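You operate a simulated robot arm through the tools that you are given. There is no shell and no other tool. Be economical: measure what you need, move in short steps, check, and stop when the job is done.

The job below is to be done with a simulated two-armed robot. You get a single attempt, and the scene is never put back.

Task
Strip the sample mould and set the blue banded insert in its cavity.
Fine: free the core latch; draw the tight core out, the mould held steady with the other hand; lock the latch; foam sample in the parts tray. Set down upright: what you pick out. Where these are worked on the way, their far stop is far enough and under half their travel is too little: core latch.

The check looks at the end state, three seconds after you hand in, the way a careful person would. Anything else that was tipped, shoved, dropped, spilled or broken makes it a failure.

Robot
Two 6-joint arms with two-finger parallel grippers on one trunk, on a base that drives. Base frame: it is fixed to the floor where the robot stands at the start and does not move with it; the origin is under the middle of the robot, x ahead of it, y to its left, z up. Lengths are in mm, angles in degrees, forces in N, time in s.
The left shoulder is at the start at [60, 187, 1197], the right one opposite. With the tool pointing down near the work surface each hand reaches from about 100 to 600 mm from the robot's upright axis, wherever it stands, measured 20 degrees to its own side. Places, roughly: blue parts tray [500, 600, 800]; cavity of the sample mould [500, 100, 900]; core latch [500, 200, 1000]; core rod [500, 0, 900]. Payload 1.57 kg a hand.
Tool frame (each hand has its own): the origin (TCP) lies between the finger pads and is the grasp point; the fingertips stand 30 mm ahead of it; z points along the fingers, y is the line along which they close. The gripper opens to 110 mm. The fingers are 24 mm wide and 12 mm thick; the gripper's body (48 by 112 mm) begins 78 mm behind the TCP.
Orientation is that of the tool frame in the base frame, as a unit quaternion [w, x, y, z]. With the fingers straight down and closing along the base's y, the tool's x points along the base's -x, its y along +y and its z along -z.

Tools
- The arms move only by the tool move_arm. It takes "left_plan", "right_plan" or both (then of equal length, played together; a hand with none holds still); each is text: rows parted by semicolons, each of 6 numbers parted by spaces: the shift along the tool's x, y, z in mm, then the turn, a rotation vector about the tool's x, y, z in degrees. In form: dx dy dz ax ay az; .... A call has 1 to 10 rows; each row is the pose to reach, as a shift and turn from the pose commanded when the call began, along the tool's axes at that moment. "left_gripper" and "right_gripper" are, for a hand that has rows, the opening in per cent of the stroke, from 0 (shut) to 100 (fully open), set as the call begins (left out, the last holds). Rows are played at 5 a second. More than 50 mm and 8.6 degrees between two rows, or a gripper value outside its range, and nothing of the call is played. Where a pose cannot be reached the arm comes as near as it can. A force on the tool above 40 N (or 10 N above the force at the start of the call, whichever is more), or a blocked arm, ends the call early, and 0.2 s more pass. The fingers move at their own pace (about 153 mm/s each) and stop on an object; they squeeze with about 21 N. The grip force told is the motor's: it shows also when the fingers shut on nothing. Time passes only in rows, and 0.2 s behind the last, so rows that repeat a pose let the fingers close. The reply holds the time, the measured pose of the TCP, the force on the tool along the base axes, the opening and the grip force, in the units named above and with some noise, with the torque about the TCP (base axes, N m) and any sound that the robot's microphone picked up.
- Cameras (640 x 400 px; columns grow to the right, rows downward): "scene" is now at [7.5, 27.6, 1729.7]; the picture's right is [0.40, -0.92, 0.00], its down [-0.75, -0.33, -0.57] and it looks along [0.52, 0.23, -0.82] (base axes); focal length 276 px, centre (320, 200). "left" rides on the left gripper at [70, -16, -141] in its tool frame; the picture's right is [0.23, 0.97, 0.00], its down [-0.85, 0.20, -0.48] and it looks along [-0.47, 0.11, 0.88] (tool axes); focal length 222 px, centre (320, 200). "right" rides on the right gripper at [70, 16, -141] in its tool frame; the picture's right is [-0.23, 0.97, 0.00], its down [-0.86, -0.20, -0.48] and it looks along [-0.47, -0.11, 0.88] (tool axes); focal length 222 px, centre (320, 200). There is no depth. A picture from a camera that has moved, and an enlarged one, comes with that camera's place and axes in the base frame and with its lens.
- camera(camera): a new picture of that camera. It takes no simulated time.
- slide_trunk(by): slides the trunk up (or, below 0, down) by that many mm; the arms and the scene camera ride with it, the base frame stays. It gives what a move gives, with no picture.
- drive_base(legs): drives the robot by 1 to 6 legs, each [ahead, left, turn to the left] in mm, mm and degrees, along the robot's own axes; the way and the turn of a leg run together, so that a leg with both is an arc; at most 1500 mm and 180 degrees a leg. The arms and the cameras ride along, it lands a little off, and it stops where it bumps. It gives what a move gives.
- aim_head(pan, tilt): turns the head with the scene camera to pan (to the left, within 86 degrees either way) and tilt (down, from -29 to 69), counted from straight ahead of the robot. It gives what a move gives.
- enlarge(camera, box): a new picture of the part [left, top, right, bottom] of that camera's present view, enlarged. It takes no simulated time.
- sign_off(): hands the job in; it is judged then, once.

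Work in short steps. Places have to be worked out from the pictures, the camera data and where the tool is seen: move nearer, look again, correct. Check each grasp and each placing, and mend what went wrong. You have 120 turns and 88 pictures in all, those below and enlarged ones among them. Open the grippers and draw the arms clear of the work before you hand the job in, unless the task says otherwise; then end with one line.

The tools are called after "Emit:" as name(argument=value, ...) on one line, values as JSON. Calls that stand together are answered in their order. move_arm: Moves the arms, as the interface text tells. Its arguments: {"type":"object","properties":{"left_plan":{"type":"string"},"left_gripper":{"type":"number"},"right_plan":{"type":"string"},"right_gripper":{"type":"number"}},"required":[]} The other tools are called the same way: slide_trunk (by) slides the trunk up or down; drive_base (legs) drives the base; aim_head (pan, tilt) turns the head that bears the scene camera; camera (camera) takes a picture; enlarge (camera, box) takes an enlarged picture of a part of a camera's view; sign_off () hands the job in.

At the start:

```text
clock: 0.0
left_eef_pos: [374.3, 267.2, 1351.6]
left_ee_rot: [0.001, 0.0, 1.0, 0.0]
left_contact_force: [0.0, 0.8, 0.2]
left_moment: [-0.03, 0.01, -0.03]
left_finger_gap: 110.1
left_grip_force: 0.1
right_eef_pos: [456.5, -129.6, 1254.6]
right_ee_rot: [0.0, 0.0, 1.0, 0.0]
right_contact_force: [-0.4, -0.1, -0.3]
right_moment: [0.05, 0.01, -0.04]
right_finger_gap: 110.0
right_grip_force: 0.0
trunk travel left (down, up): [-825.0, 165.0]
robot x, y, heading: [0.4, -0.3, 0.0]
head pan, tilt: [23.3, 55.2]
```

scene: 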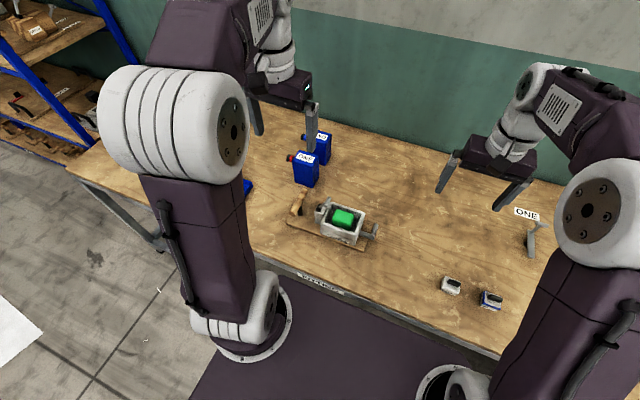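
right: 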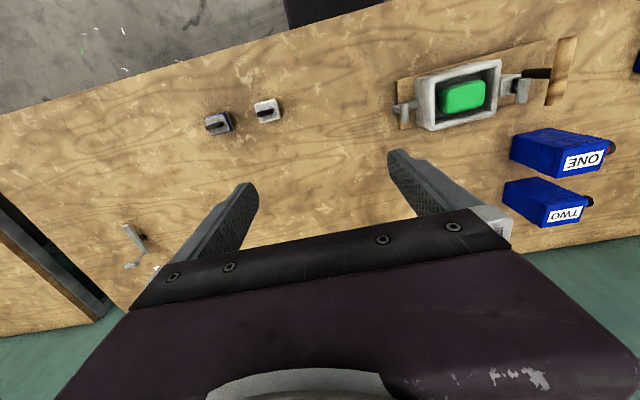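
left: 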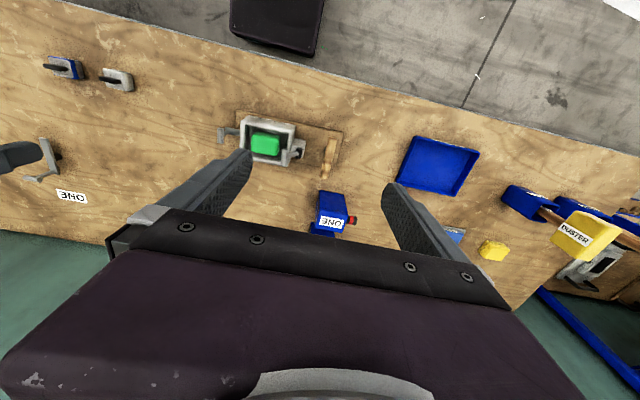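

The mould with green foam sits about [480,100]; I look closer at it and at the inserts.

Emit:
enlarge(camera="scene", box=[270, 170, 400, 260])

Emit:
enlarge(camera="scene", box=[420, 190, 560, 320])

Emit:
enlarge(camera="right", box=[380, 30, 600, 170])

Emit:
enlarge(camera="left", box=[200, 90, 380, 200])

```text
4.44 times, centred on (335, 215) of scene
camera zoom: at [7.5, 27.6, 1729.7], right [0.4, -0.92, 0.0], down [-0.75, -0.33, -0.57], along [0.52, 0.23, -0.82], focal length 1226 px, centre (253, 133)
```

zoom: 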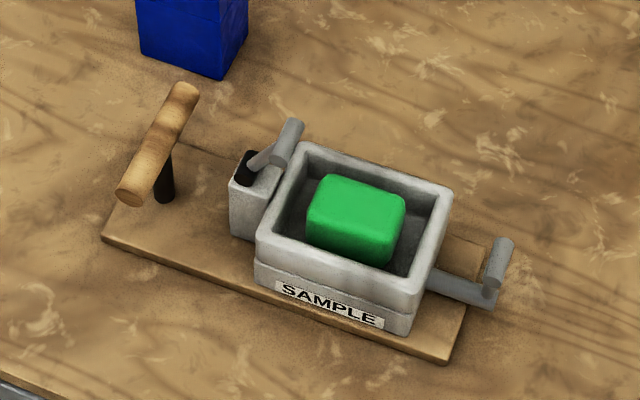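

```text
3.08 times, centred on (490, 255) of scene
camera zoom: at [7.5, 27.6, 1729.7], right [0.4, -0.92, 0.0], down [-0.75, -0.33, -0.57], along [0.52, 0.23, -0.82], focal length 849 px, centre (-203, 31)
```

zoom: 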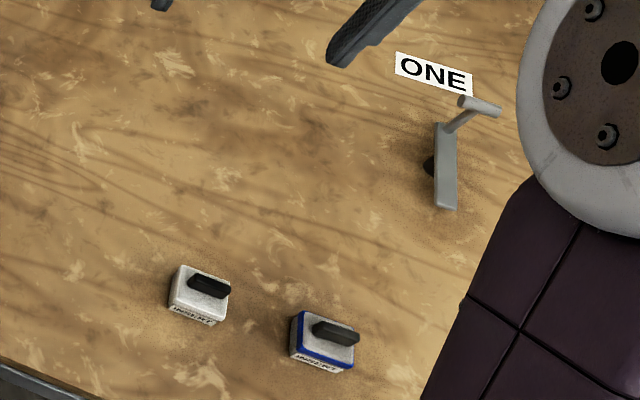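

```text
2.86 times, centred on (490, 100) of right
camera zoom: at [388.2, -113.9, 1396.7], right [0.23, 0.97, 0.0], down [0.86, -0.2, 0.48], along [0.47, -0.11, -0.88], focal length 635 px, centre (-166, 486)
```

zoom: 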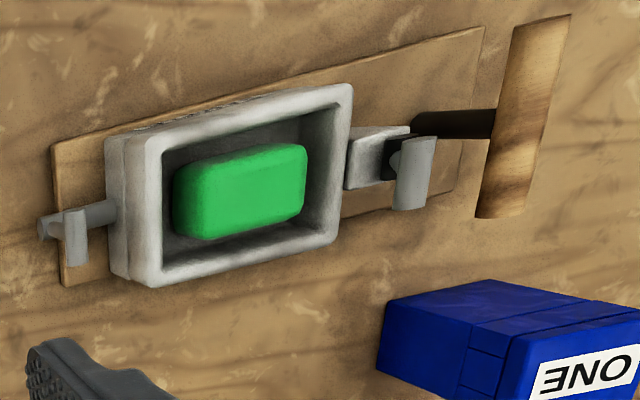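

```text
3.56 times, centred on (290, 145) of left
camera zoom: at [305.0, 249.4, 1494.7], right [-0.23, 0.97, 0.0], down [0.85, 0.2, 0.48], along [0.47, 0.11, -0.88], focal length 790 px, centre (427, 396)
```

zoom: 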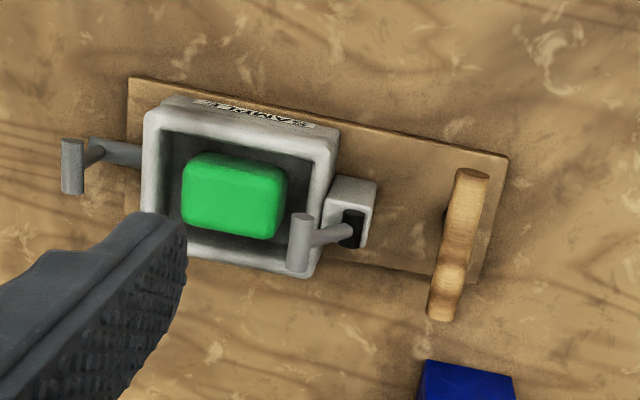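

The mould centre works out at about [490,150], the wooden hold handle at about [478,318] and the core handle at y≈20. I bring the right hand's camera nearer to the core and latch.

Emit:
move_arm(right_plan="13 32 24 0 0 0;26 64 48 0 0 0;39 96 72 0 0 0;52 128 97 0 0 0;64 160 121 0 0 0;76 190 145 0 0 0")

Emit:
camera(camera="right")

Emit:
enlarge(camera="right", box=[220, 100, 540, 300])

```text
clock: 1.4
left_eef_pos: [373.5, 266.6, 1352.4]
left_ee_rot: [0.0, 0.0, 1.0, 0.0]
left_contact_force: [0.3, 0.6, -0.3]
left_moment: [0.0, -0.02, 0.03]
left_finger_gap: 110.0
left_grip_force: 0.1
right_eef_pos: [381.6, 59.7, 1107.8]
right_ee_rot: [-0.001, 0.0, 1.0, 0.0]
right_contact_force: [0.2, 1.4, 0.0]
right_moment: [0.01, -0.01, 0.01]
right_finger_gap: 109.8
right_grip_force: 0.1
trunk travel left (down, up): [-825.0, 165.0]
robot x, y, heading: [-1.0, 1.0, 0.1]
head pan, tilt: [23.3, 55.2]
```

```text
80 pictures are left
camera right: at [314.1, 76.0, 1249.7], right [0.23, 0.97, 0.0], down [0.86, -0.2, 0.48], along [0.47, -0.11, -0.88], focal length 222 px, centre (320, 200)
```

right: 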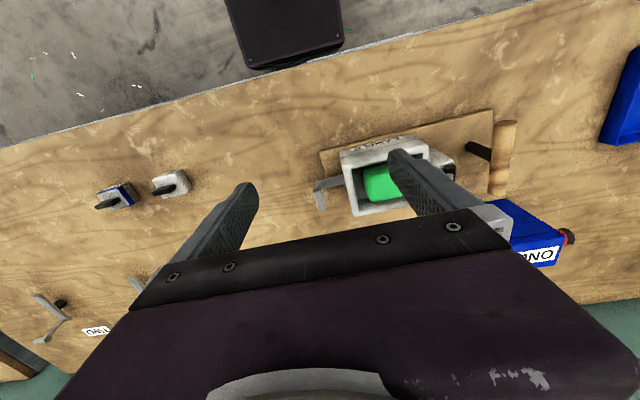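

```text
2.00 times, centred on (380, 200) of right
camera zoom: at [314.1, 76.0, 1249.7], right [0.23, 0.97, 0.0], down [0.86, -0.2, 0.48], along [0.47, -0.11, -0.88], focal length 444 px, centre (200, 200)
```

zoom: 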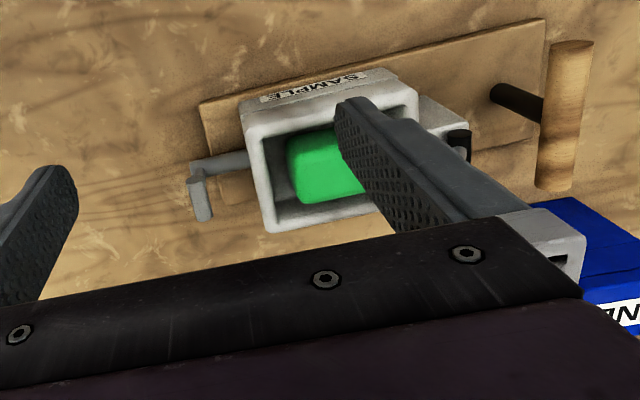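

The core ends in an upright peg at about [510,36]. I clear the right hand and centre the left camera over the mould for an unobstructed view.

Emit:
move_arm(right_plan="0 -45 0 0 0 0;0 -90 0 0 0 0;0 -135 0 0 0 0;0 -180 0 0 0 0;0 -220 0 0 0 0;0 -220 0 0 0 0", left_plan="5 -20 40 0 0 0;10 -40 80 0 0 0;15 -60 120 0 0 0;20 -80 160 0 0 0;25 -100 200 0 0 0;33 -117 232 0 0 0")

Emit:
camera(camera="left")

Emit:
enlarge(camera="left", box=[200, 60, 440, 210])

```text
clock: 2.8
left_eef_pos: [339.9, 148.6, 1119.1]
left_ee_rot: [0.0, 0.0, 1.0, 0.0]
left_contact_force: [-0.1, 1.1, -0.7]
left_moment: [0.0, 0.02, 0.01]
left_finger_gap: 110.0
left_grip_force: 0.0
right_eef_pos: [380.5, -159.6, 1109.3]
right_ee_rot: [0.0, 0.001, 1.0, 0.0]
right_contact_force: [-1.0, 0.0, -0.4]
right_moment: [-0.02, 0.02, 0.01]
right_finger_gap: 110.0
right_grip_force: 0.0
trunk travel left (down, up): [-825.0, 165.0]
robot x, y, heading: [1.6, 5.2, -0.2]
head pan, tilt: [23.3, 55.2]
```

```text
78 pictures are left
camera left: at [272.4, 132.2, 1261.3], right [-0.23, 0.97, 0.0], down [0.85, 0.2, 0.48], along [0.47, 0.11, -0.88], focal length 222 px, centre (320, 200)
```

left: 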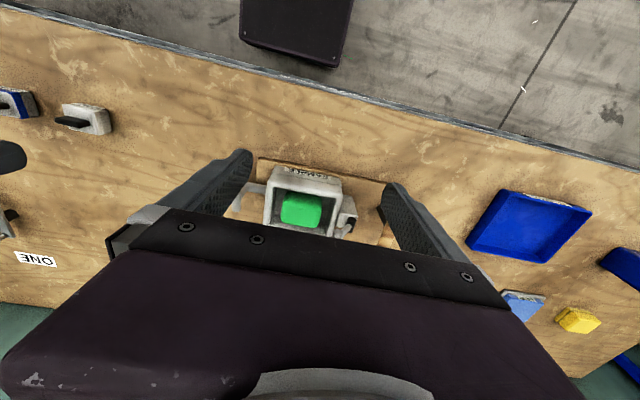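

```text
2.67 times, centred on (320, 135) of left
camera zoom: at [272.4, 132.2, 1261.3], right [-0.23, 0.97, 0.0], down [0.85, 0.2, 0.48], along [0.47, 0.11, -0.88], focal length 592 px, centre (320, 373)
```

zoom: 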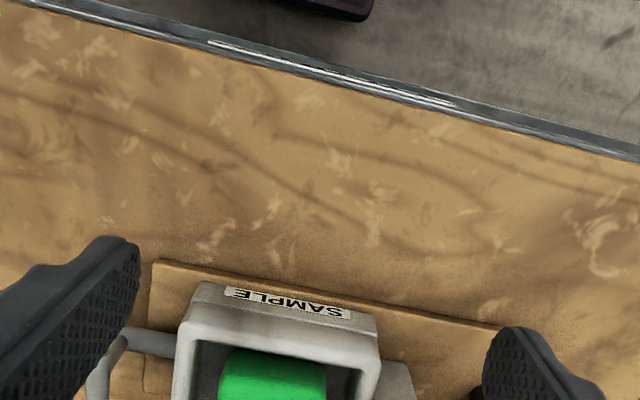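

The gripper hides too much here; moving the hand forward puts the mould in the open upper part of the picture.

Emit:
move_arm(left_plan="-45 5 10 0 0 0;-90 10 20 0 0 0;-130 15 30 0 0 0;-160 20 40 0 0 0;-160 20 40 0 0 0")

Emit:
camera(camera="left")

Emit:
enlarge(camera="left", box=[210, 60, 450, 210])

Emit:
enlarge(camera="scene", box=[285, 180, 385, 250])

```text
clock: 4.0
left_eef_pos: [500.3, 170.4, 1081.0]
left_ee_rot: [-0.001, 0.0, 1.0, 0.0]
left_contact_force: [0.0, -0.1, 0.6]
left_moment: [0.03, -0.01, 0.0]
left_finger_gap: 110.1
left_grip_force: 0.1
right_eef_pos: [379.8, -159.8, 1110.0]
right_ee_rot: [0.0, 0.0, 1.0, 0.0]
right_contact_force: [0.0, 0.5, -0.7]
right_moment: [0.0, 0.01, -0.02]
right_finger_gap: 109.9
right_grip_force: 0.0
trunk travel left (down, up): [-825.0, 165.0]
robot x, y, heading: [-2.9, -2.6, 0.0]
head pan, tilt: [23.3, 55.2]
```

```text
76 pictures are left
camera left: at [431.1, 153.6, 1222.6], right [-0.23, 0.97, 0.0], down [0.85, 0.2, 0.48], along [0.47, 0.11, -0.88], focal length 222 px, centre (320, 200)
```

left: 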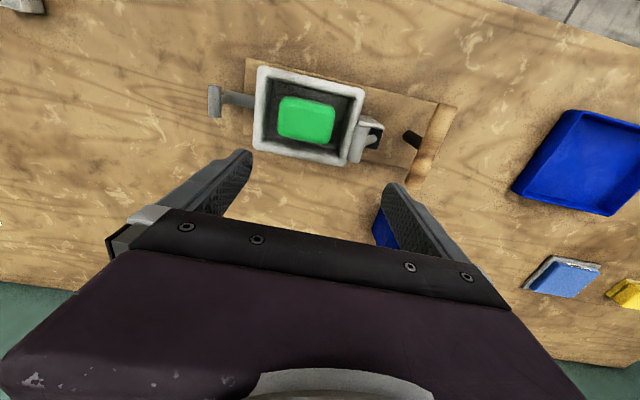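

```text
2.67 times, centred on (330, 135) of left
camera zoom: at [431.1, 153.6, 1222.6], right [-0.23, 0.97, 0.0], down [0.85, 0.2, 0.48], along [0.47, 0.11, -0.88], focal length 592 px, centre (293, 373)
```

zoom: 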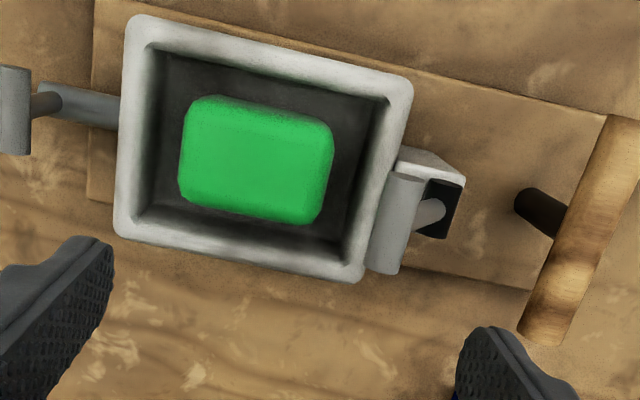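

```text
5.71 times, centred on (335, 215) of scene
camera zoom: at [7.2, 27.4, 1729.7], right [0.4, -0.92, 0.0], down [-0.75, -0.33, -0.57], along [0.52, 0.23, -0.82], focal length 1576 px, centre (234, 114)
```

zoom: 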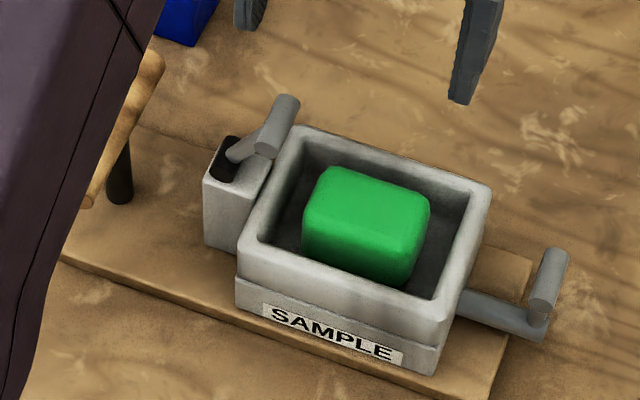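

Triangulating from both cameras, the latch T-bar is at about [480,204,993] with its pivot near [481,237,932]. The core T-bar is at about [486,35,927] and the rim at z≈944. I bring the left hand just above the latch bar, half open.

Emit:
move_arm(left_plan="10 17 20 0 0 0;20 34 40 0 0 0;20 34 46 0 0 0;20 34 46 0 0 0", left_gripper=45)

Emit:
enlarge(camera="left", box=[160, 50, 480, 250])

Emit:
enlarge(camera="scene", box=[265, 150, 405, 250])

```text
clock: 5.0
left_eef_pos: [480.9, 204.5, 1035.4]
left_ee_rot: [0.0, -0.001, 1.0, 0.0]
left_contact_force: [0.2, -0.6, 0.3]
left_moment: [0.0, 0.0, 0.0]
left_finger_gap: 49.6
left_grip_force: 0.1
right_eef_pos: [380.5, -158.9, 1110.0]
right_ee_rot: [0.0, -0.001, 1.0, 0.0]
right_contact_force: [0.1, 0.5, -0.2]
right_moment: [0.01, 0.01, 0.02]
right_finger_gap: 110.2
right_grip_force: 0.1
trunk travel left (down, up): [-825.0, 165.0]
robot x, y, heading: [-3.0, 1.6, -0.2]
head pan, tilt: [23.3, 55.2]
```

```text
2.00 times, centred on (320, 150) of left
camera zoom: at [412.4, 187.4, 1177.1], right [-0.23, 0.97, 0.0], down [0.85, 0.2, 0.48], along [0.47, 0.11, -0.88], focal length 444 px, centre (320, 300)
```

zoom: 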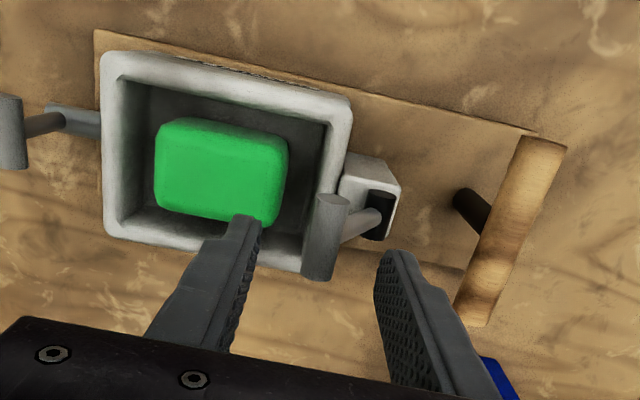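

```text
4.00 times, centred on (335, 200) of scene
camera zoom: at [7.9, 27.5, 1729.6], right [0.4, -0.92, 0.0], down [-0.75, -0.33, -0.57], along [0.52, 0.23, -0.82], focal length 1103 px, centre (260, 200)
```

zoom: 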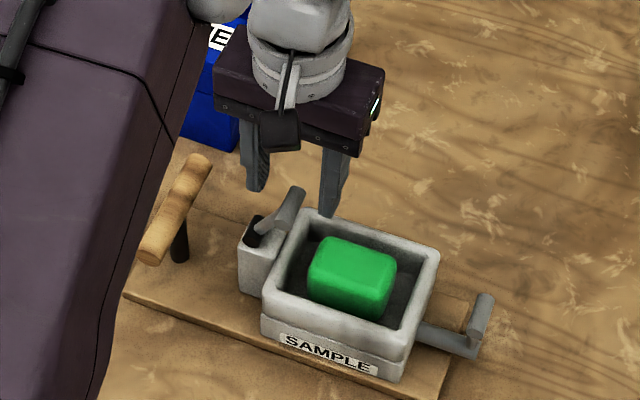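

The bar prediction agrees ([480,205,993]). I lower over it and close gently.

Emit:
move_arm(left_plan="0 0 17 0 0 0;0 0 34 0 0 0;0 0 34 0 0 0", left_gripper=45)

Emit:
move_arm(left_plan="0 0 0 0 0 0;0 0 0 0 0 0;0 0 0 0 0 0", left_gripper=0)

Emit:
enlarge(camera="scene", box=[265, 150, 405, 250])

```text
clock: 5.8
left_eef_pos: [481.5, 204.7, 1002.0]
left_ee_rot: [0.001, -0.001, 1.0, -0.001]
left_contact_force: [-0.6, 0.1, -0.4]
left_moment: [-0.01, -0.01, 0.0]
left_finger_gap: 49.7
left_grip_force: 0.1
right_eef_pos: [379.8, -158.5, 1109.7]
right_ee_rot: [0.0, 0.0, 1.0, 0.0]
right_contact_force: [0.1, 0.2, 0.6]
right_moment: [-0.02, 0.02, 0.01]
right_finger_gap: 110.0
right_grip_force: 0.1
trunk travel left (down, up): [-825.0, 165.0]
robot x, y, heading: [1.3, 0.4, -0.0]
head pan, tilt: [23.3, 55.2]
```

```text
clock: 6.6
left_eef_pos: [481.4, 205.0, 1004.0]
left_ee_rot: [0.002, 0.0, 1.0, 0.0]
left_contact_force: [4.0, 7.9, 12.1]
left_moment: [0.87, -0.02, 0.2]
left_finger_gap: 23.8
left_grip_force: 20.3
right_eef_pos: [379.8, -157.0, 1110.3]
right_ee_rot: [0.001, 0.0, 1.0, 0.0]
right_contact_force: [-0.2, -0.5, 0.3]
right_moment: [0.02, 0.0, -0.01]
right_finger_gap: 109.9
right_grip_force: 0.1
trunk travel left (down, up): [-825.0, 165.0]
robot x, y, heading: [-2.7, 0.5, -0.2]
head pan, tilt: [23.3, 55.2]
```

```text
4.00 times, centred on (335, 200) of scene
camera zoom: at [6.5, 29.0, 1729.8], right [0.4, -0.92, 0.0], down [-0.75, -0.33, -0.57], along [0.52, 0.23, -0.82], focal length 1103 px, centre (260, 200)
```

zoom: 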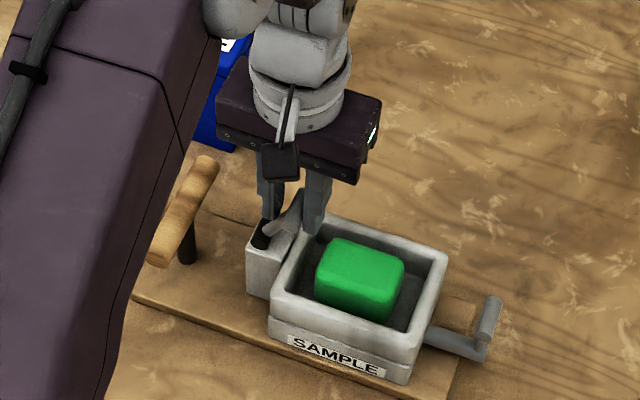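

The 23.8 mm gap suggests that a finger also bears on the stem. I open slightly, rise a bit to catch only the bar, and close again.

Emit:
move_arm(left_plan="0 0 0 0 0 0;0 0 -11 0 0 0;0 0 -11 0 0 0", left_gripper=40)

Emit:
move_arm(left_plan="0 0 0 0 0 0;0 0 0 0 0 0;0 0 0 0 0 0", left_gripper=0)

```text
clock: 7.4
left_eef_pos: [482.4, 203.7, 1012.1]
left_ee_rot: [0.0, 0.0, 1.0, 0.0]
left_contact_force: [-0.7, 0.2, 0.1]
left_moment: [0.0, -0.02, 0.01]
left_finger_gap: 43.7
left_grip_force: 0.0
right_eef_pos: [381.0, -158.7, 1110.3]
right_ee_rot: [0.0, 0.0, 1.0, 0.001]
right_contact_force: [-0.8, -0.6, 0.2]
right_moment: [0.03, 0.01, -0.02]
right_finger_gap: 110.1
right_grip_force: 0.0
trunk travel left (down, up): [-825.0, 165.0]
robot x, y, heading: [2.4, 0.0, -0.1]
head pan, tilt: [23.3, 55.2]
```

```text
clock: 8.2
left_eef_pos: [481.6, 204.9, 1012.3]
left_ee_rot: [0.002, 0.0, 1.0, -0.001]
left_contact_force: [2.1, 1.8, 7.2]
left_moment: [0.38, 0.08, 0.24]
left_finger_gap: 18.3
left_grip_force: 21.3
right_eef_pos: [380.2, -158.0, 1109.7]
right_ee_rot: [-0.001, 0.0, 1.0, 0.0]
right_contact_force: [-0.4, 0.3, 1.1]
right_moment: [0.02, -0.02, 0.0]
right_finger_gap: 109.8
right_grip_force: 0.1
trunk travel left (down, up): [-825.0, 165.0]
robot x, y, heading: [2.2, 0.6, 0.2]
head pan, tilt: [23.3, 55.2]
```

Bar gripped. I try a short stroke along the arc toward +y, away from the mould.

Emit:
move_arm(left_plan="0 5 -2.5 0 0 0;0 10 -4.5 0 0 0;0 15 -5.6 0 0 0;0 15 -5.6 0 0 0")

Emit:
enlarge(camera="scene", box=[265, 150, 405, 250])

```text
clock: 9.2
left_eef_pos: [481.3, 219.2, 1018.9]
left_ee_rot: [0.001, 0.0, 1.0, 0.0]
left_contact_force: [3.7, -1.7, 8.5]
left_moment: [-0.07, -0.13, 0.4]
left_finger_gap: 15.0
left_grip_force: 20.9
right_eef_pos: [380.0, -160.3, 1109.1]
right_ee_rot: [0.0, 0.0, 1.0, 0.0]
right_contact_force: [-0.1, 0.0, 0.0]
right_moment: [-0.01, -0.01, -0.02]
right_finger_gap: 110.2
right_grip_force: 0.0
trunk travel left (down, up): [-825.0, 165.0]
robot x, y, heading: [0.5, -0.5, -0.1]
head pan, tilt: [23.3, 55.2]
```

```text
4.00 times, centred on (335, 200) of scene
camera zoom: at [7.2, 26.3, 1729.7], right [0.4, -0.92, 0.0], down [-0.75, -0.33, -0.57], along [0.52, 0.23, -0.82], focal length 1103 px, centre (260, 200)
```

zoom: 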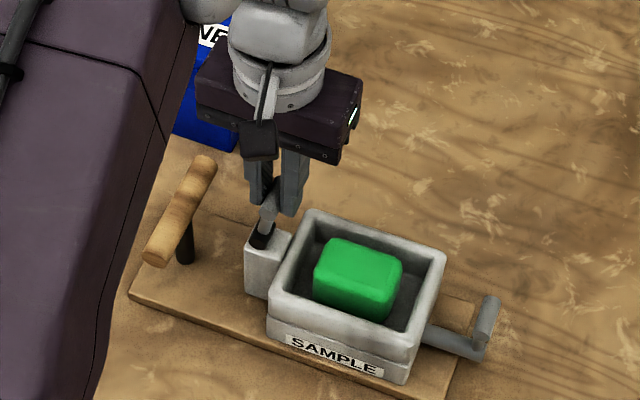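

The lever swings freely. I continue over the top, step by step.

Emit:
move_arm(left_plan="0 9 -1.5 0 0 0;0 18 -2.4 0 0 0;0 27 -1.5 0 0 0;0 36 0 0 0 0;0 44 3 0 0 0;0 44 3 0 0 0")

Emit:
enlarge(camera="scene", box=[265, 150, 405, 250])

```text
clock: 10.6
left_eef_pos: [480.7, 262.5, 1015.6]
left_ee_rot: [0.003, 0.0, 1.0, 0.001]
left_contact_force: [1.1, -1.1, 16.7]
left_moment: [-0.46, 0.07, 0.13]
left_finger_gap: 16.4
left_grip_force: 21.3
right_eef_pos: [379.5, -161.1, 1109.6]
right_ee_rot: [0.001, 0.0, 1.0, 0.0]
right_contact_force: [-0.1, 0.0, 0.3]
right_moment: [0.0, 0.01, 0.0]
right_finger_gap: 109.8
right_grip_force: 0.1
trunk travel left (down, up): [-825.0, 165.0]
robot x, y, heading: [-0.6, -2.2, 0.3]
head pan, tilt: [23.3, 55.2]
```

```text
4.00 times, centred on (335, 200) of scene
camera zoom: at [5.1, 25.9, 1729.9], right [0.4, -0.92, 0.0], down [-0.75, -0.33, -0.57], along [0.52, 0.23, -0.82], focal length 1103 px, centre (260, 200)
```

zoom: 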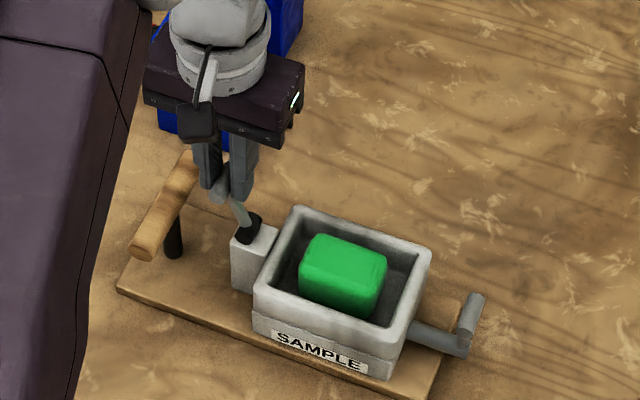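

It is past vertical. I continue toward its stop, watching the force and the wooden handle.

Emit:
move_arm(left_plan="0 5 3.5 0 0 0;0 10 6.5 0 0 0;0 14 9 0 0 0;0 14 9 0 0 0")

Emit:
enlarge(camera="scene", box=[265, 150, 405, 250])

Emit:
enlarge(camera="left", box=[160, 50, 480, 250])

```text
clock: 11.5
left_eef_pos: [480.9, 271.9, 1009.4]
left_ee_rot: [0.005, 0.001, 1.0, 0.001]
left_contact_force: [-2.4, -14.5, 23.3]
left_moment: [-0.86, 0.6, -0.1]
left_finger_gap: 19.8
left_grip_force: 20.8
right_eef_pos: [376.5, -162.2, 1108.7]
right_ee_rot: [0.001, 0.001, 1.0, 0.001]
right_contact_force: [0.5, 0.1, 0.9]
right_moment: [-0.06, 0.02, -0.01]
right_finger_gap: 109.9
right_grip_force: 0.0
trunk travel left (down, up): [-825.0, 165.0]
robot x, y, heading: [-0.2, -2.8, -0.2]
head pan, tilt: [23.3, 55.2]
stopped in row 4 (left hand): the force on the tool passed its limit (the readings are from after the stop); the commanded pose is now the measured one
```

```text
4.00 times, centred on (335, 200) of scene
camera zoom: at [2.4, 23.8, 1729.6], right [0.39, -0.92, 0.0], down [-0.75, -0.32, -0.57], along [0.53, 0.23, -0.82], focal length 1103 px, centre (260, 200)
```

zoom: 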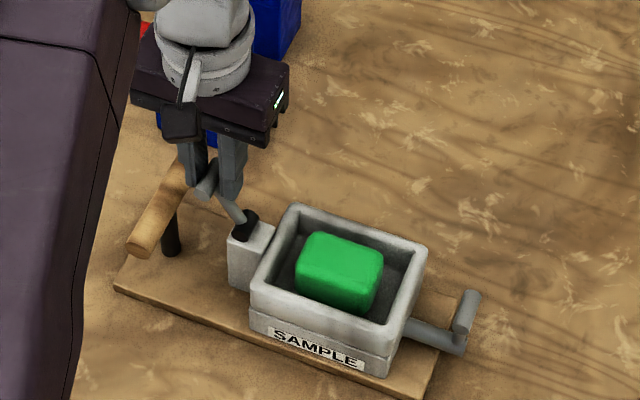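

```text
2.00 times, centred on (320, 150) of left
camera zoom: at [410.2, 255.2, 1151.0], right [-0.23, 0.97, 0.0], down [0.85, 0.2, 0.49], along [0.48, 0.11, -0.87], focal length 444 px, centre (320, 300)
```

zoom: 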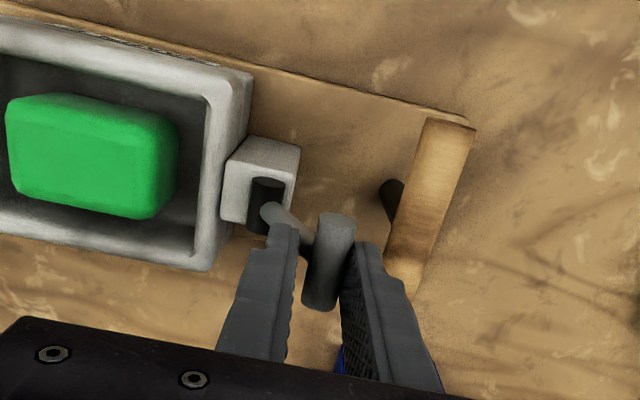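

Force rose with the gap widening, so this may be the stem wedging or the real stop. I loosen the grip and push the bar with the inner finger only, to find out.

Emit:
move_arm(left_plan="0 0 0 0 0 0;0 0 -6 0 0 0;0 4 -5 0 0 0;0 8 -4 0 0 0;0 12 -3 0 0 0;0 16 -2 0 0 0;0 16 -2 0 0 0", left_gripper=26)

Emit:
enlarge(camera="left", box=[160, 50, 480, 250])

```text
clock: 13.1
left_eef_pos: [481.7, 289.5, 1009.1]
left_ee_rot: [0.004, -0.001, 1.0, 0.001]
left_contact_force: [0.3, -6.7, 6.9]
left_moment: [-0.34, -0.05, 0.09]
left_finger_gap: 34.4
left_grip_force: 3.3
right_eef_pos: [379.7, -161.7, 1109.6]
right_ee_rot: [-0.001, 0.0, 1.0, 0.001]
right_contact_force: [-1.1, 0.2, -1.4]
right_moment: [0.0, 0.02, 0.03]
right_finger_gap: 110.0
right_grip_force: 0.1
trunk travel left (down, up): [-825.0, 165.0]
robot x, y, heading: [-2.5, 0.3, -0.1]
head pan, tilt: [23.3, 55.2]
```

```text
2.00 times, centred on (320, 150) of left
camera zoom: at [411.9, 272.0, 1150.6], right [-0.23, 0.97, 0.0], down [0.85, 0.2, 0.48], along [0.47, 0.11, -0.87], focal length 444 px, centre (320, 300)
```

zoom: 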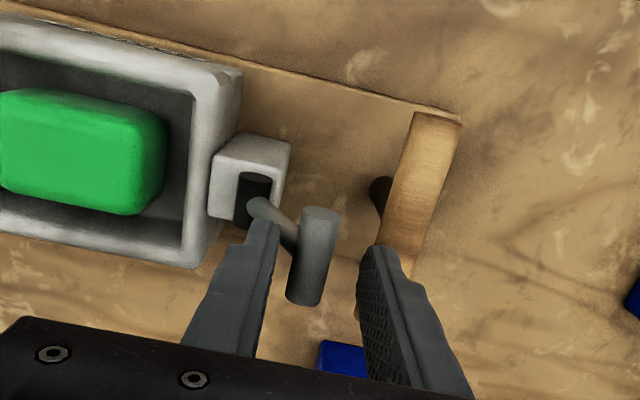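

The bar moved on to about y=285 (lever about 44° past vertical) with modest force. I rise, shut the fingers and push from the mould side to find the true stop.

Emit:
move_arm(left_plan="0 -4 0 0 0 0;0 -4 -40 0 0 0;0 -30 -40 0 0 0;0 -30 -40 0 0 0", left_gripper=36)

Emit:
move_arm(left_plan="0 0 0 0 0 0;0 0 0 0 0 0;0 0 23 0 0 0;0 0 45 0 0 0;0 5 45 0 0 0;0 10 45 0 0 0;0 15 46 0 0 0;0 20 48 0 0 0;0 25 50 0 0 0;0 28 51 0 0 0", left_gripper=0)

Emit:
enlarge(camera="left", box=[160, 50, 480, 250])

Emit:
enlarge(camera="scene", box=[265, 150, 405, 250])

```text
clock: 14.1
left_eef_pos: [481.1, 261.9, 1046.1]
left_ee_rot: [0.002, 0.0, 1.0, -0.001]
left_contact_force: [0.2, 0.2, -0.1]
left_moment: [-0.02, 0.02, 0.01]
left_finger_gap: 39.6
left_grip_force: 0.1
right_eef_pos: [381.2, -158.8, 1109.2]
right_ee_rot: [0.001, 0.0, 1.0, -0.001]
right_contact_force: [-0.4, 0.4, 0.1]
right_moment: [-0.03, 0.02, 0.01]
right_finger_gap: 110.0
right_grip_force: 0.0
trunk travel left (down, up): [-825.0, 165.0]
robot x, y, heading: [5.7, -0.8, -0.4]
head pan, tilt: [23.3, 55.2]
```

```text
clock: 15.9
left_eef_pos: [481.2, 274.6, 1004.7]
left_ee_rot: [0.007, 0.001, 1.0, 0.001]
left_contact_force: [-3.5, -10.3, 22.4]
left_moment: [-0.11, 0.2, 0.07]
left_finger_gap: 0.0
left_grip_force: 20.9
right_eef_pos: [377.3, -163.0, 1110.5]
right_ee_rot: [0.001, 0.001, 1.0, 0.002]
right_contact_force: [0.6, 0.2, 0.6]
right_moment: [0.01, 0.03, 0.02]
right_finger_gap: 109.9
right_grip_force: 0.1
trunk travel left (down, up): [-825.0, 165.0]
robot x, y, heading: [-1.3, -0.2, 0.0]
head pan, tilt: [23.3, 55.2]
stopped in row 8 (left hand): the force on the tool passed its limit (the readings are from after the stop); the commanded pose is now the measured one
```

```text
2.00 times, centred on (320, 150) of left
camera zoom: at [410.4, 257.9, 1146.3], right [-0.23, 0.97, 0.0], down [0.85, 0.2, 0.49], along [0.48, 0.11, -0.87], focal length 444 px, centre (320, 300)
```

zoom: 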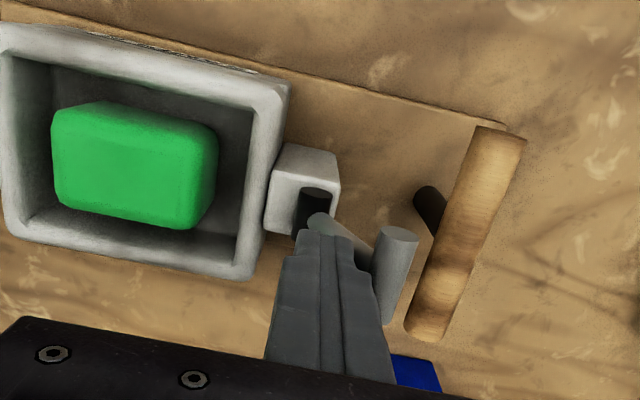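

```text
4.00 times, centred on (335, 200) of scene
camera zoom: at [2.0, 21.9, 1729.7], right [0.39, -0.92, 0.0], down [-0.75, -0.32, -0.57], along [0.53, 0.23, -0.82], focal length 1103 px, centre (260, 200)
```

zoom: 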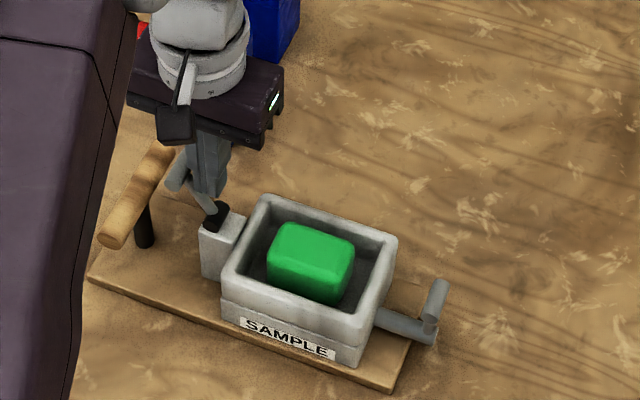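

The mould slid along the bench about +25 mm while I pushed, so the lever was already at its stop (about ±28°) and is free. I'll drag the mould back later by the handle. I back off, rise, and look.

Emit:
move_arm(left_plan="0 -5 0 0 0 0;0 -5 -30 0 0 0;0 -5 -60 0 0 0;0 -5 -100 0 0 0")

Emit:
move_arm(left_plan="0 20 0 0 0 0;0 40 0 0 0 0;0 40 0 0 0 0", left_gripper=50)

Emit:
camera(camera="left")

Emit:
camera(camera="scene")

```text
clock: 16.9
left_eef_pos: [482.1, 274.2, 1100.0]
left_ee_rot: [0.003, 0.001, 1.0, 0.001]
left_contact_force: [1.1, 0.2, -0.1]
left_moment: [0.01, 0.01, 0.01]
left_finger_gap: 0.0
left_grip_force: 20.7
right_eef_pos: [379.8, -159.6, 1109.5]
right_ee_rot: [0.0, 0.002, 1.0, 0.0]
right_contact_force: [-0.4, -0.4, -0.1]
right_moment: [-0.02, 0.03, -0.02]
right_finger_gap: 110.0
right_grip_force: 0.1
trunk travel left (down, up): [-825.0, 165.0]
robot x, y, heading: [2.6, 0.5, -0.2]
head pan, tilt: [23.3, 55.2]
```

```text
clock: 17.7
left_eef_pos: [483.4, 313.8, 1102.7]
left_ee_rot: [0.005, 0.002, 1.0, 0.0]
left_contact_force: [-0.7, 0.1, -0.1]
left_moment: [-0.02, 0.0, -0.01]
left_finger_gap: 54.9
left_grip_force: 0.1
right_eef_pos: [380.4, -160.7, 1109.4]
right_ee_rot: [0.0, 0.002, 1.0, -0.001]
right_contact_force: [-0.1, 0.2, -0.2]
right_moment: [-0.01, -0.01, 0.02]
right_finger_gap: 109.8
right_grip_force: 0.1
trunk travel left (down, up): [-825.0, 165.0]
robot x, y, heading: [2.1, 1.6, -0.0]
head pan, tilt: [23.3, 55.2]
```

```text
63 pictures are left
camera left: at [412.5, 296.8, 1243.1], right [-0.23, 0.97, 0.0], down [0.85, 0.2, 0.49], along [0.47, 0.11, -0.87], focal length 222 px, centre (320, 200)
```

left: 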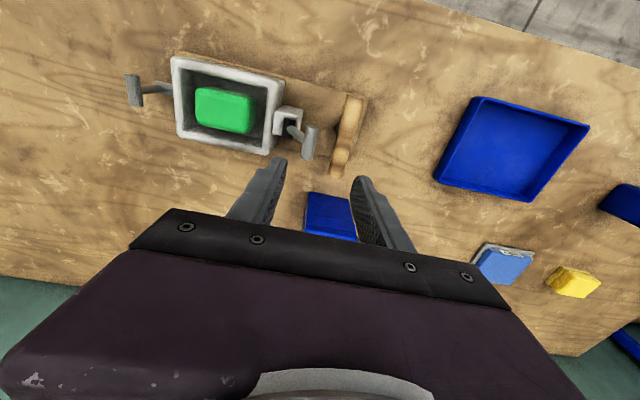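

```text
62 pictures are left
camera scene: at [8.0, 26.6, 1729.7], right [0.39, -0.92, 0.0], down [-0.76, -0.32, -0.57], along [0.52, 0.23, -0.82], focal length 276 px, centre (320, 200)
```

scene: 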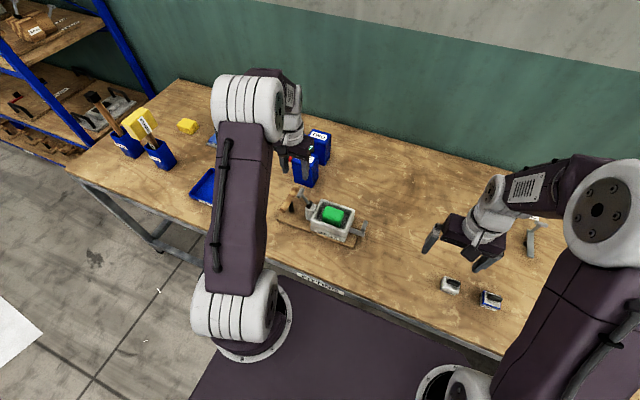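

Handle estimated at x 426–521, y≈345. I go above it with a modest opening, to miss the latch bar, and look closer.

Emit:
move_arm(left_plan="5 16 25 0 0 0;10 33 50 0 0 0;10 33 62 0 0 0;10 33 62 0 0 0", left_gripper=38)

Emit:
enlarge(camera="left", box=[160, 50, 480, 250])

Emit:
enlarge(camera="scene", box=[245, 150, 385, 250])

```text
clock: 18.7
left_eef_pos: [472.0, 346.1, 1039.3]
left_ee_rot: [0.004, 0.001, 1.0, 0.0]
left_contact_force: [0.8, 0.2, -1.0]
left_moment: [0.0, 0.04, 0.01]
left_finger_gap: 41.9
left_grip_force: 0.0
right_eef_pos: [380.7, -158.9, 1110.7]
right_ee_rot: [0.0, 0.0, 1.0, 0.0]
right_contact_force: [0.2, 0.2, -0.4]
right_moment: [-0.01, 0.02, 0.01]
right_finger_gap: 109.9
right_grip_force: 0.1
trunk travel left (down, up): [-825.0, 165.0]
robot x, y, heading: [1.3, -1.6, 0.1]
head pan, tilt: [23.3, 55.2]
```

```text
2.00 times, centred on (320, 150) of left
camera zoom: at [403.0, 330.0, 1180.4], right [-0.23, 0.97, 0.0], down [0.85, 0.2, 0.49], along [0.47, 0.11, -0.87], focal length 444 px, centre (320, 300)
```

zoom: 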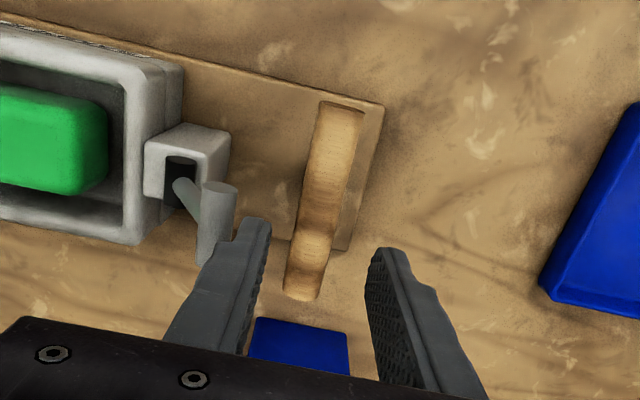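

```text
4.00 times, centred on (315, 200) of scene
camera zoom: at [7.5, 27.2, 1729.7], right [0.39, -0.92, 0.0], down [-0.75, -0.32, -0.57], along [0.52, 0.23, -0.82], focal length 1103 px, centre (340, 200)
```

zoom: 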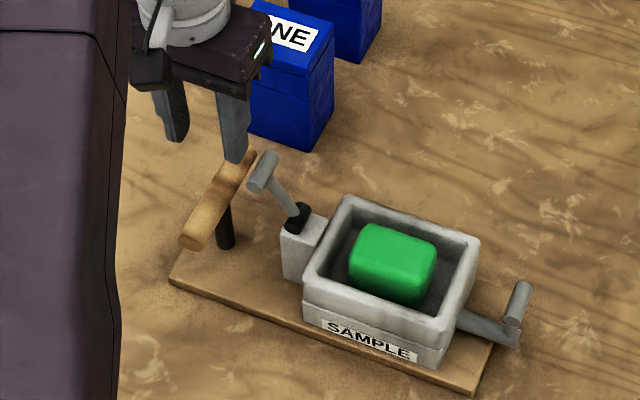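

Handle bar sits at about [472,347,936]; my fingers clear the latch bar by about 5 mm. I descend around the handle.

Emit:
move_arm(left_plan="0 2 30 0 0 0;0 2 60 0 0 0;0 2 93 0 0 0;0 2 93 0 0 0")

Emit:
move_arm(left_plan="0 0 0 0 0 0;0 0 0 0 0 0;0 0 0 0 0 0", left_gripper=0)

Emit:
enlarge(camera="left", box=[160, 50, 480, 250])

```text
clock: 19.7
left_eef_pos: [472.7, 348.4, 946.1]
left_ee_rot: [0.005, 0.001, 1.0, -0.001]
left_contact_force: [1.0, -0.1, -0.6]
left_moment: [0.04, -0.02, 0.03]
left_finger_gap: 41.8
left_grip_force: 0.1
right_eef_pos: [380.2, -159.8, 1109.6]
right_ee_rot: [-0.001, 0.002, 1.0, 0.0]
right_contact_force: [0.6, 0.3, 0.1]
right_moment: [-0.03, 0.03, 0.04]
right_finger_gap: 110.0
right_grip_force: 0.0
trunk travel left (down, up): [-825.0, 165.0]
robot x, y, heading: [-1.1, -0.0, -0.1]
head pan, tilt: [23.3, 55.2]
```

```text
clock: 20.5
left_eef_pos: [473.2, 348.6, 946.3]
left_ee_rot: [0.004, 0.001, 1.0, -0.001]
left_contact_force: [0.7, -2.1, 0.2]
left_moment: [-0.02, -0.23, 0.4]
left_finger_gap: 23.8
left_grip_force: 20.3
right_eef_pos: [380.9, -160.7, 1110.2]
right_ee_rot: [0.0, 0.001, 1.0, 0.0]
right_contact_force: [-0.5, -0.5, 0.1]
right_moment: [0.03, -0.01, 0.03]
right_finger_gap: 109.9
right_grip_force: 0.0
trunk travel left (down, up): [-825.0, 165.0]
robot x, y, heading: [-0.5, 1.2, -0.3]
head pan, tilt: [23.3, 55.2]
```

```text
2.00 times, centred on (320, 150) of left
camera zoom: at [403.1, 330.7, 1086.8], right [-0.23, 0.97, 0.0], down [0.85, 0.2, 0.48], along [0.47, 0.11, -0.87], focal length 444 px, centre (320, 300)
```

zoom: 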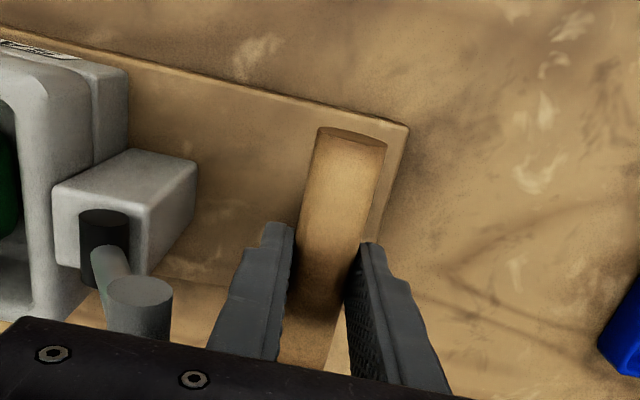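

Handle held. I gently drag the mould back the roughly 34 mm it was shoved.

Emit:
move_arm(left_plan="0 -4 0 0 0 0;0 -9 0 0 0 0;0 -14 0 0 0 0;0 -19 0 0 0 0;0 -24 0 0 0 0;0 -29 0 0 0 0;0 -34 0 0 0 0;0 -34 0 0 0 0")

Emit:
enlarge(camera="scene", box=[270, 170, 400, 260])

```text
clock: 22.3
left_eef_pos: [473.9, 315.8, 945.6]
left_ee_rot: [0.004, 0.0, 1.0, 0.0]
left_contact_force: [0.9, 1.7, 0.0]
left_moment: [0.05, -0.08, 0.17]
left_finger_gap: 23.5
left_grip_force: 21.4
right_eef_pos: [380.8, -159.1, 1110.2]
right_ee_rot: [0.0, 0.0, 1.0, 0.0]
right_contact_force: [-0.2, 0.2, -0.2]
right_moment: [0.03, 0.03, 0.06]
right_finger_gap: 110.0
right_grip_force: 0.0
trunk travel left (down, up): [-825.0, 165.0]
robot x, y, heading: [0.6, 0.9, -0.2]
head pan, tilt: [23.3, 55.2]
```

```text
4.44 times, centred on (335, 215) of scene
camera zoom: at [8.5, 28.4, 1729.6], right [0.39, -0.92, 0.0], down [-0.76, -0.32, -0.57], along [0.52, 0.22, -0.82], focal length 1226 px, centre (253, 133)
```

zoom: 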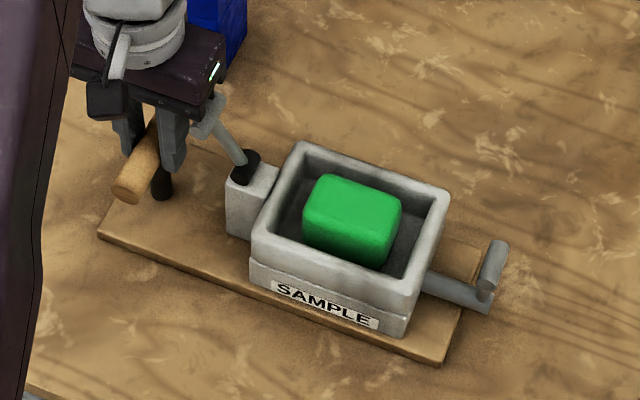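

The mould is back in its original place. Now I bring the right hand above the core's T-bar near [486,36].

Emit:
move_arm(right_plan="-18 35 0 0 0 0;-36 70 0 0 0 0;-54 105 -10 0 0 0;-72 140 20 0 0 0;-90 170 50 0 0 0;-105 195 85 0 0 0;-105 195 115 0 0 0;-105 195 115 0 0 0", right_gripper=41)

Emit:
enlarge(camera="right", box=[160, 50, 480, 250])

Emit:
enlarge(camera="scene", box=[290, 160, 430, 260])

```text
clock: 24.1
left_eef_pos: [474.2, 314.9, 945.4]
left_ee_rot: [0.004, 0.0, 1.0, 0.0]
left_contact_force: [0.6, 0.2, 0.7]
left_moment: [0.04, 0.24, 0.16]
left_finger_gap: 23.6
left_grip_force: 21.0
right_eef_pos: [487.2, 35.3, 994.9]
right_ee_rot: [0.0, 0.001, 1.0, 0.0]
right_contact_force: [0.5, -0.7, -0.5]
right_moment: [-0.03, 0.02, 0.02]
right_finger_gap: 45.0
right_grip_force: 0.1
trunk travel left (down, up): [-825.0, 165.0]
robot x, y, heading: [-2.3, -1.2, -0.1]
head pan, tilt: [23.3, 55.2]
```

```text
2.00 times, centred on (320, 150) of right
camera zoom: at [418.1, 51.7, 1136.0], right [0.23, 0.97, 0.0], down [0.86, -0.2, 0.48], along [0.47, -0.11, -0.88], focal length 444 px, centre (320, 300)
```

zoom: 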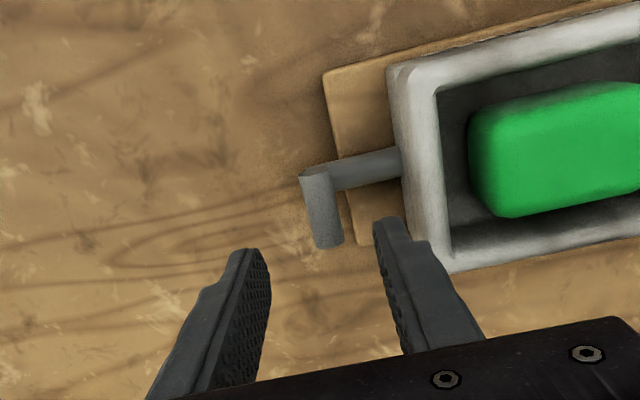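

```text
4.00 times, centred on (360, 210) of scene
camera zoom: at [8.7, 28.1, 1729.6], right [0.39, -0.92, 0.0], down [-0.76, -0.32, -0.57], along [0.52, 0.22, -0.82], focal length 1103 px, centre (160, 160)
```

zoom: 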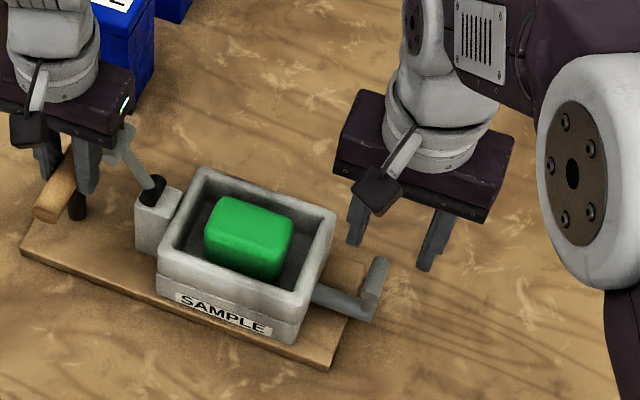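

Bar centre refined to about [482,37,927]; mould wall at y≈75. I narrow the opening slightly and lower over the bar.

Emit:
move_arm(right_plan="4 2 0 0 0 0;4 2 20 0 0 0;4 2 40 0 0 0;4 2 53 0 0 0;4 2 53 0 0 0", right_gripper=32)

Emit:
enlarge(camera="right", box=[160, 50, 480, 250])

```text
clock: 25.3
left_eef_pos: [473.3, 315.1, 946.0]
left_ee_rot: [0.004, 0.0, 1.0, 0.0]
left_contact_force: [0.0, 1.9, 0.5]
left_moment: [0.04, 0.13, 0.05]
left_finger_gap: 24.1
left_grip_force: 21.4
right_eef_pos: [483.0, 38.0, 940.5]
right_ee_rot: [-0.001, 0.001, 1.0, -0.001]
right_contact_force: [0.4, 0.1, -0.3]
right_moment: [-0.02, -0.02, 0.02]
right_finger_gap: 35.2
right_grip_force: 0.0
trunk travel left (down, up): [-825.0, 165.0]
robot x, y, heading: [-0.3, 1.5, -0.4]
head pan, tilt: [23.3, 55.2]
```

```text
2.00 times, centred on (320, 150) of right
camera zoom: at [413.9, 53.7, 1082.5], right [0.23, 0.97, 0.0], down [0.86, -0.2, 0.48], along [0.47, -0.11, -0.88], focal length 444 px, centre (320, 300)
```

zoom: 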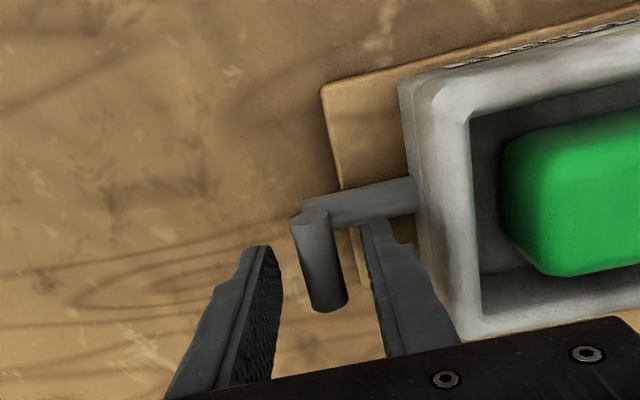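

The bar lies well between the fingers; closing.

Emit:
move_arm(right_plan="0 0 0 0 0 0;0 0 0 0 0 0;0 0 0 0 0 0", right_gripper=0)

Emit:
enlarge(camera="right", box=[160, 50, 480, 250])

```text
clock: 26.1
left_eef_pos: [474.5, 315.2, 946.1]
left_ee_rot: [0.003, 0.002, 1.0, -0.001]
left_contact_force: [0.6, 0.8, 0.5]
left_moment: [-0.03, -0.02, 0.03]
left_finger_gap: 23.8
left_grip_force: 20.9
right_eef_pos: [482.1, 37.4, 941.2]
right_ee_rot: [-0.002, 0.0, 1.0, 0.0]
right_contact_force: [0.3, 0.4, 0.8]
right_moment: [0.02, -0.21, 0.05]
right_finger_gap: 14.4
right_grip_force: 20.6
trunk travel left (down, up): [-825.0, 165.0]
robot x, y, heading: [0.3, 2.9, -0.1]
head pan, tilt: [23.3, 55.2]
```

```text
2.00 times, centred on (320, 150) of right
camera zoom: at [413.9, 53.6, 1082.6], right [0.23, 0.97, 0.0], down [0.86, -0.2, 0.48], along [0.46, -0.11, -0.88], focal length 444 px, centre (320, 300)
```

zoom: 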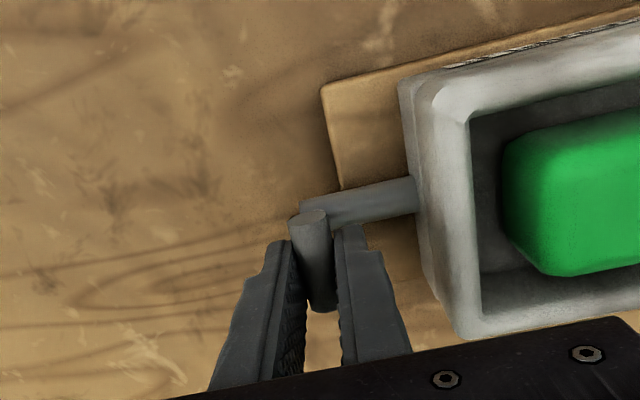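

Bar gripped (14.4 mm). I draw the core in -y slowly while the left hand holds the mould.

Emit:
move_arm(left_plan="0 0 0 0 0 0;0 0 0 0 0 0;0 0 0 0 0 0;0 0 0 0 0 0;0 0 0 0 0 0;0 0 0 0 0 0", right_plan="0 -4 0 0 0 0;0 -8 0 0 0 0;0 -12 0 0 0 0;0 -16 0 0 0 0;0 -20 0 0 0 0;0 -24 0 0 0 0")

Emit:
enlarge(camera="scene", box=[270, 160, 430, 260])

```text
clock: 27.5
left_eef_pos: [473.0, 314.9, 946.4]
left_ee_rot: [0.003, 0.0, 1.0, 0.0]
left_contact_force: [0.7, -8.8, 0.6]
left_moment: [-0.04, 0.16, 0.16]
left_finger_gap: 23.5
left_grip_force: 20.9
right_eef_pos: [482.3, 13.6, 941.4]
right_ee_rot: [0.0, 0.001, 1.0, -0.001]
right_contact_force: [-0.2, 6.6, -0.5]
right_moment: [0.17, 0.24, 0.1]
right_finger_gap: 14.5
right_grip_force: 20.8
trunk travel left (down, up): [-825.0, 165.0]
robot x, y, heading: [-1.5, -0.3, 0.1]
head pan, tilt: [23.3, 55.2]
```

```text
4.00 times, centred on (350, 210) of scene
camera zoom: at [8.8, 27.2, 1729.7], right [0.39, -0.92, 0.0], down [-0.76, -0.32, -0.57], along [0.52, 0.23, -0.82], focal length 1103 px, centre (200, 160)
```

zoom: 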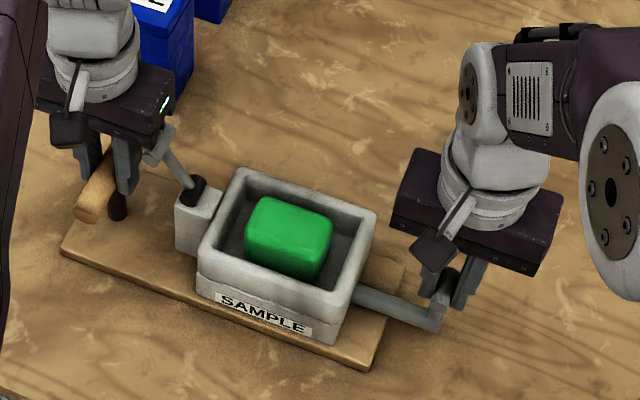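

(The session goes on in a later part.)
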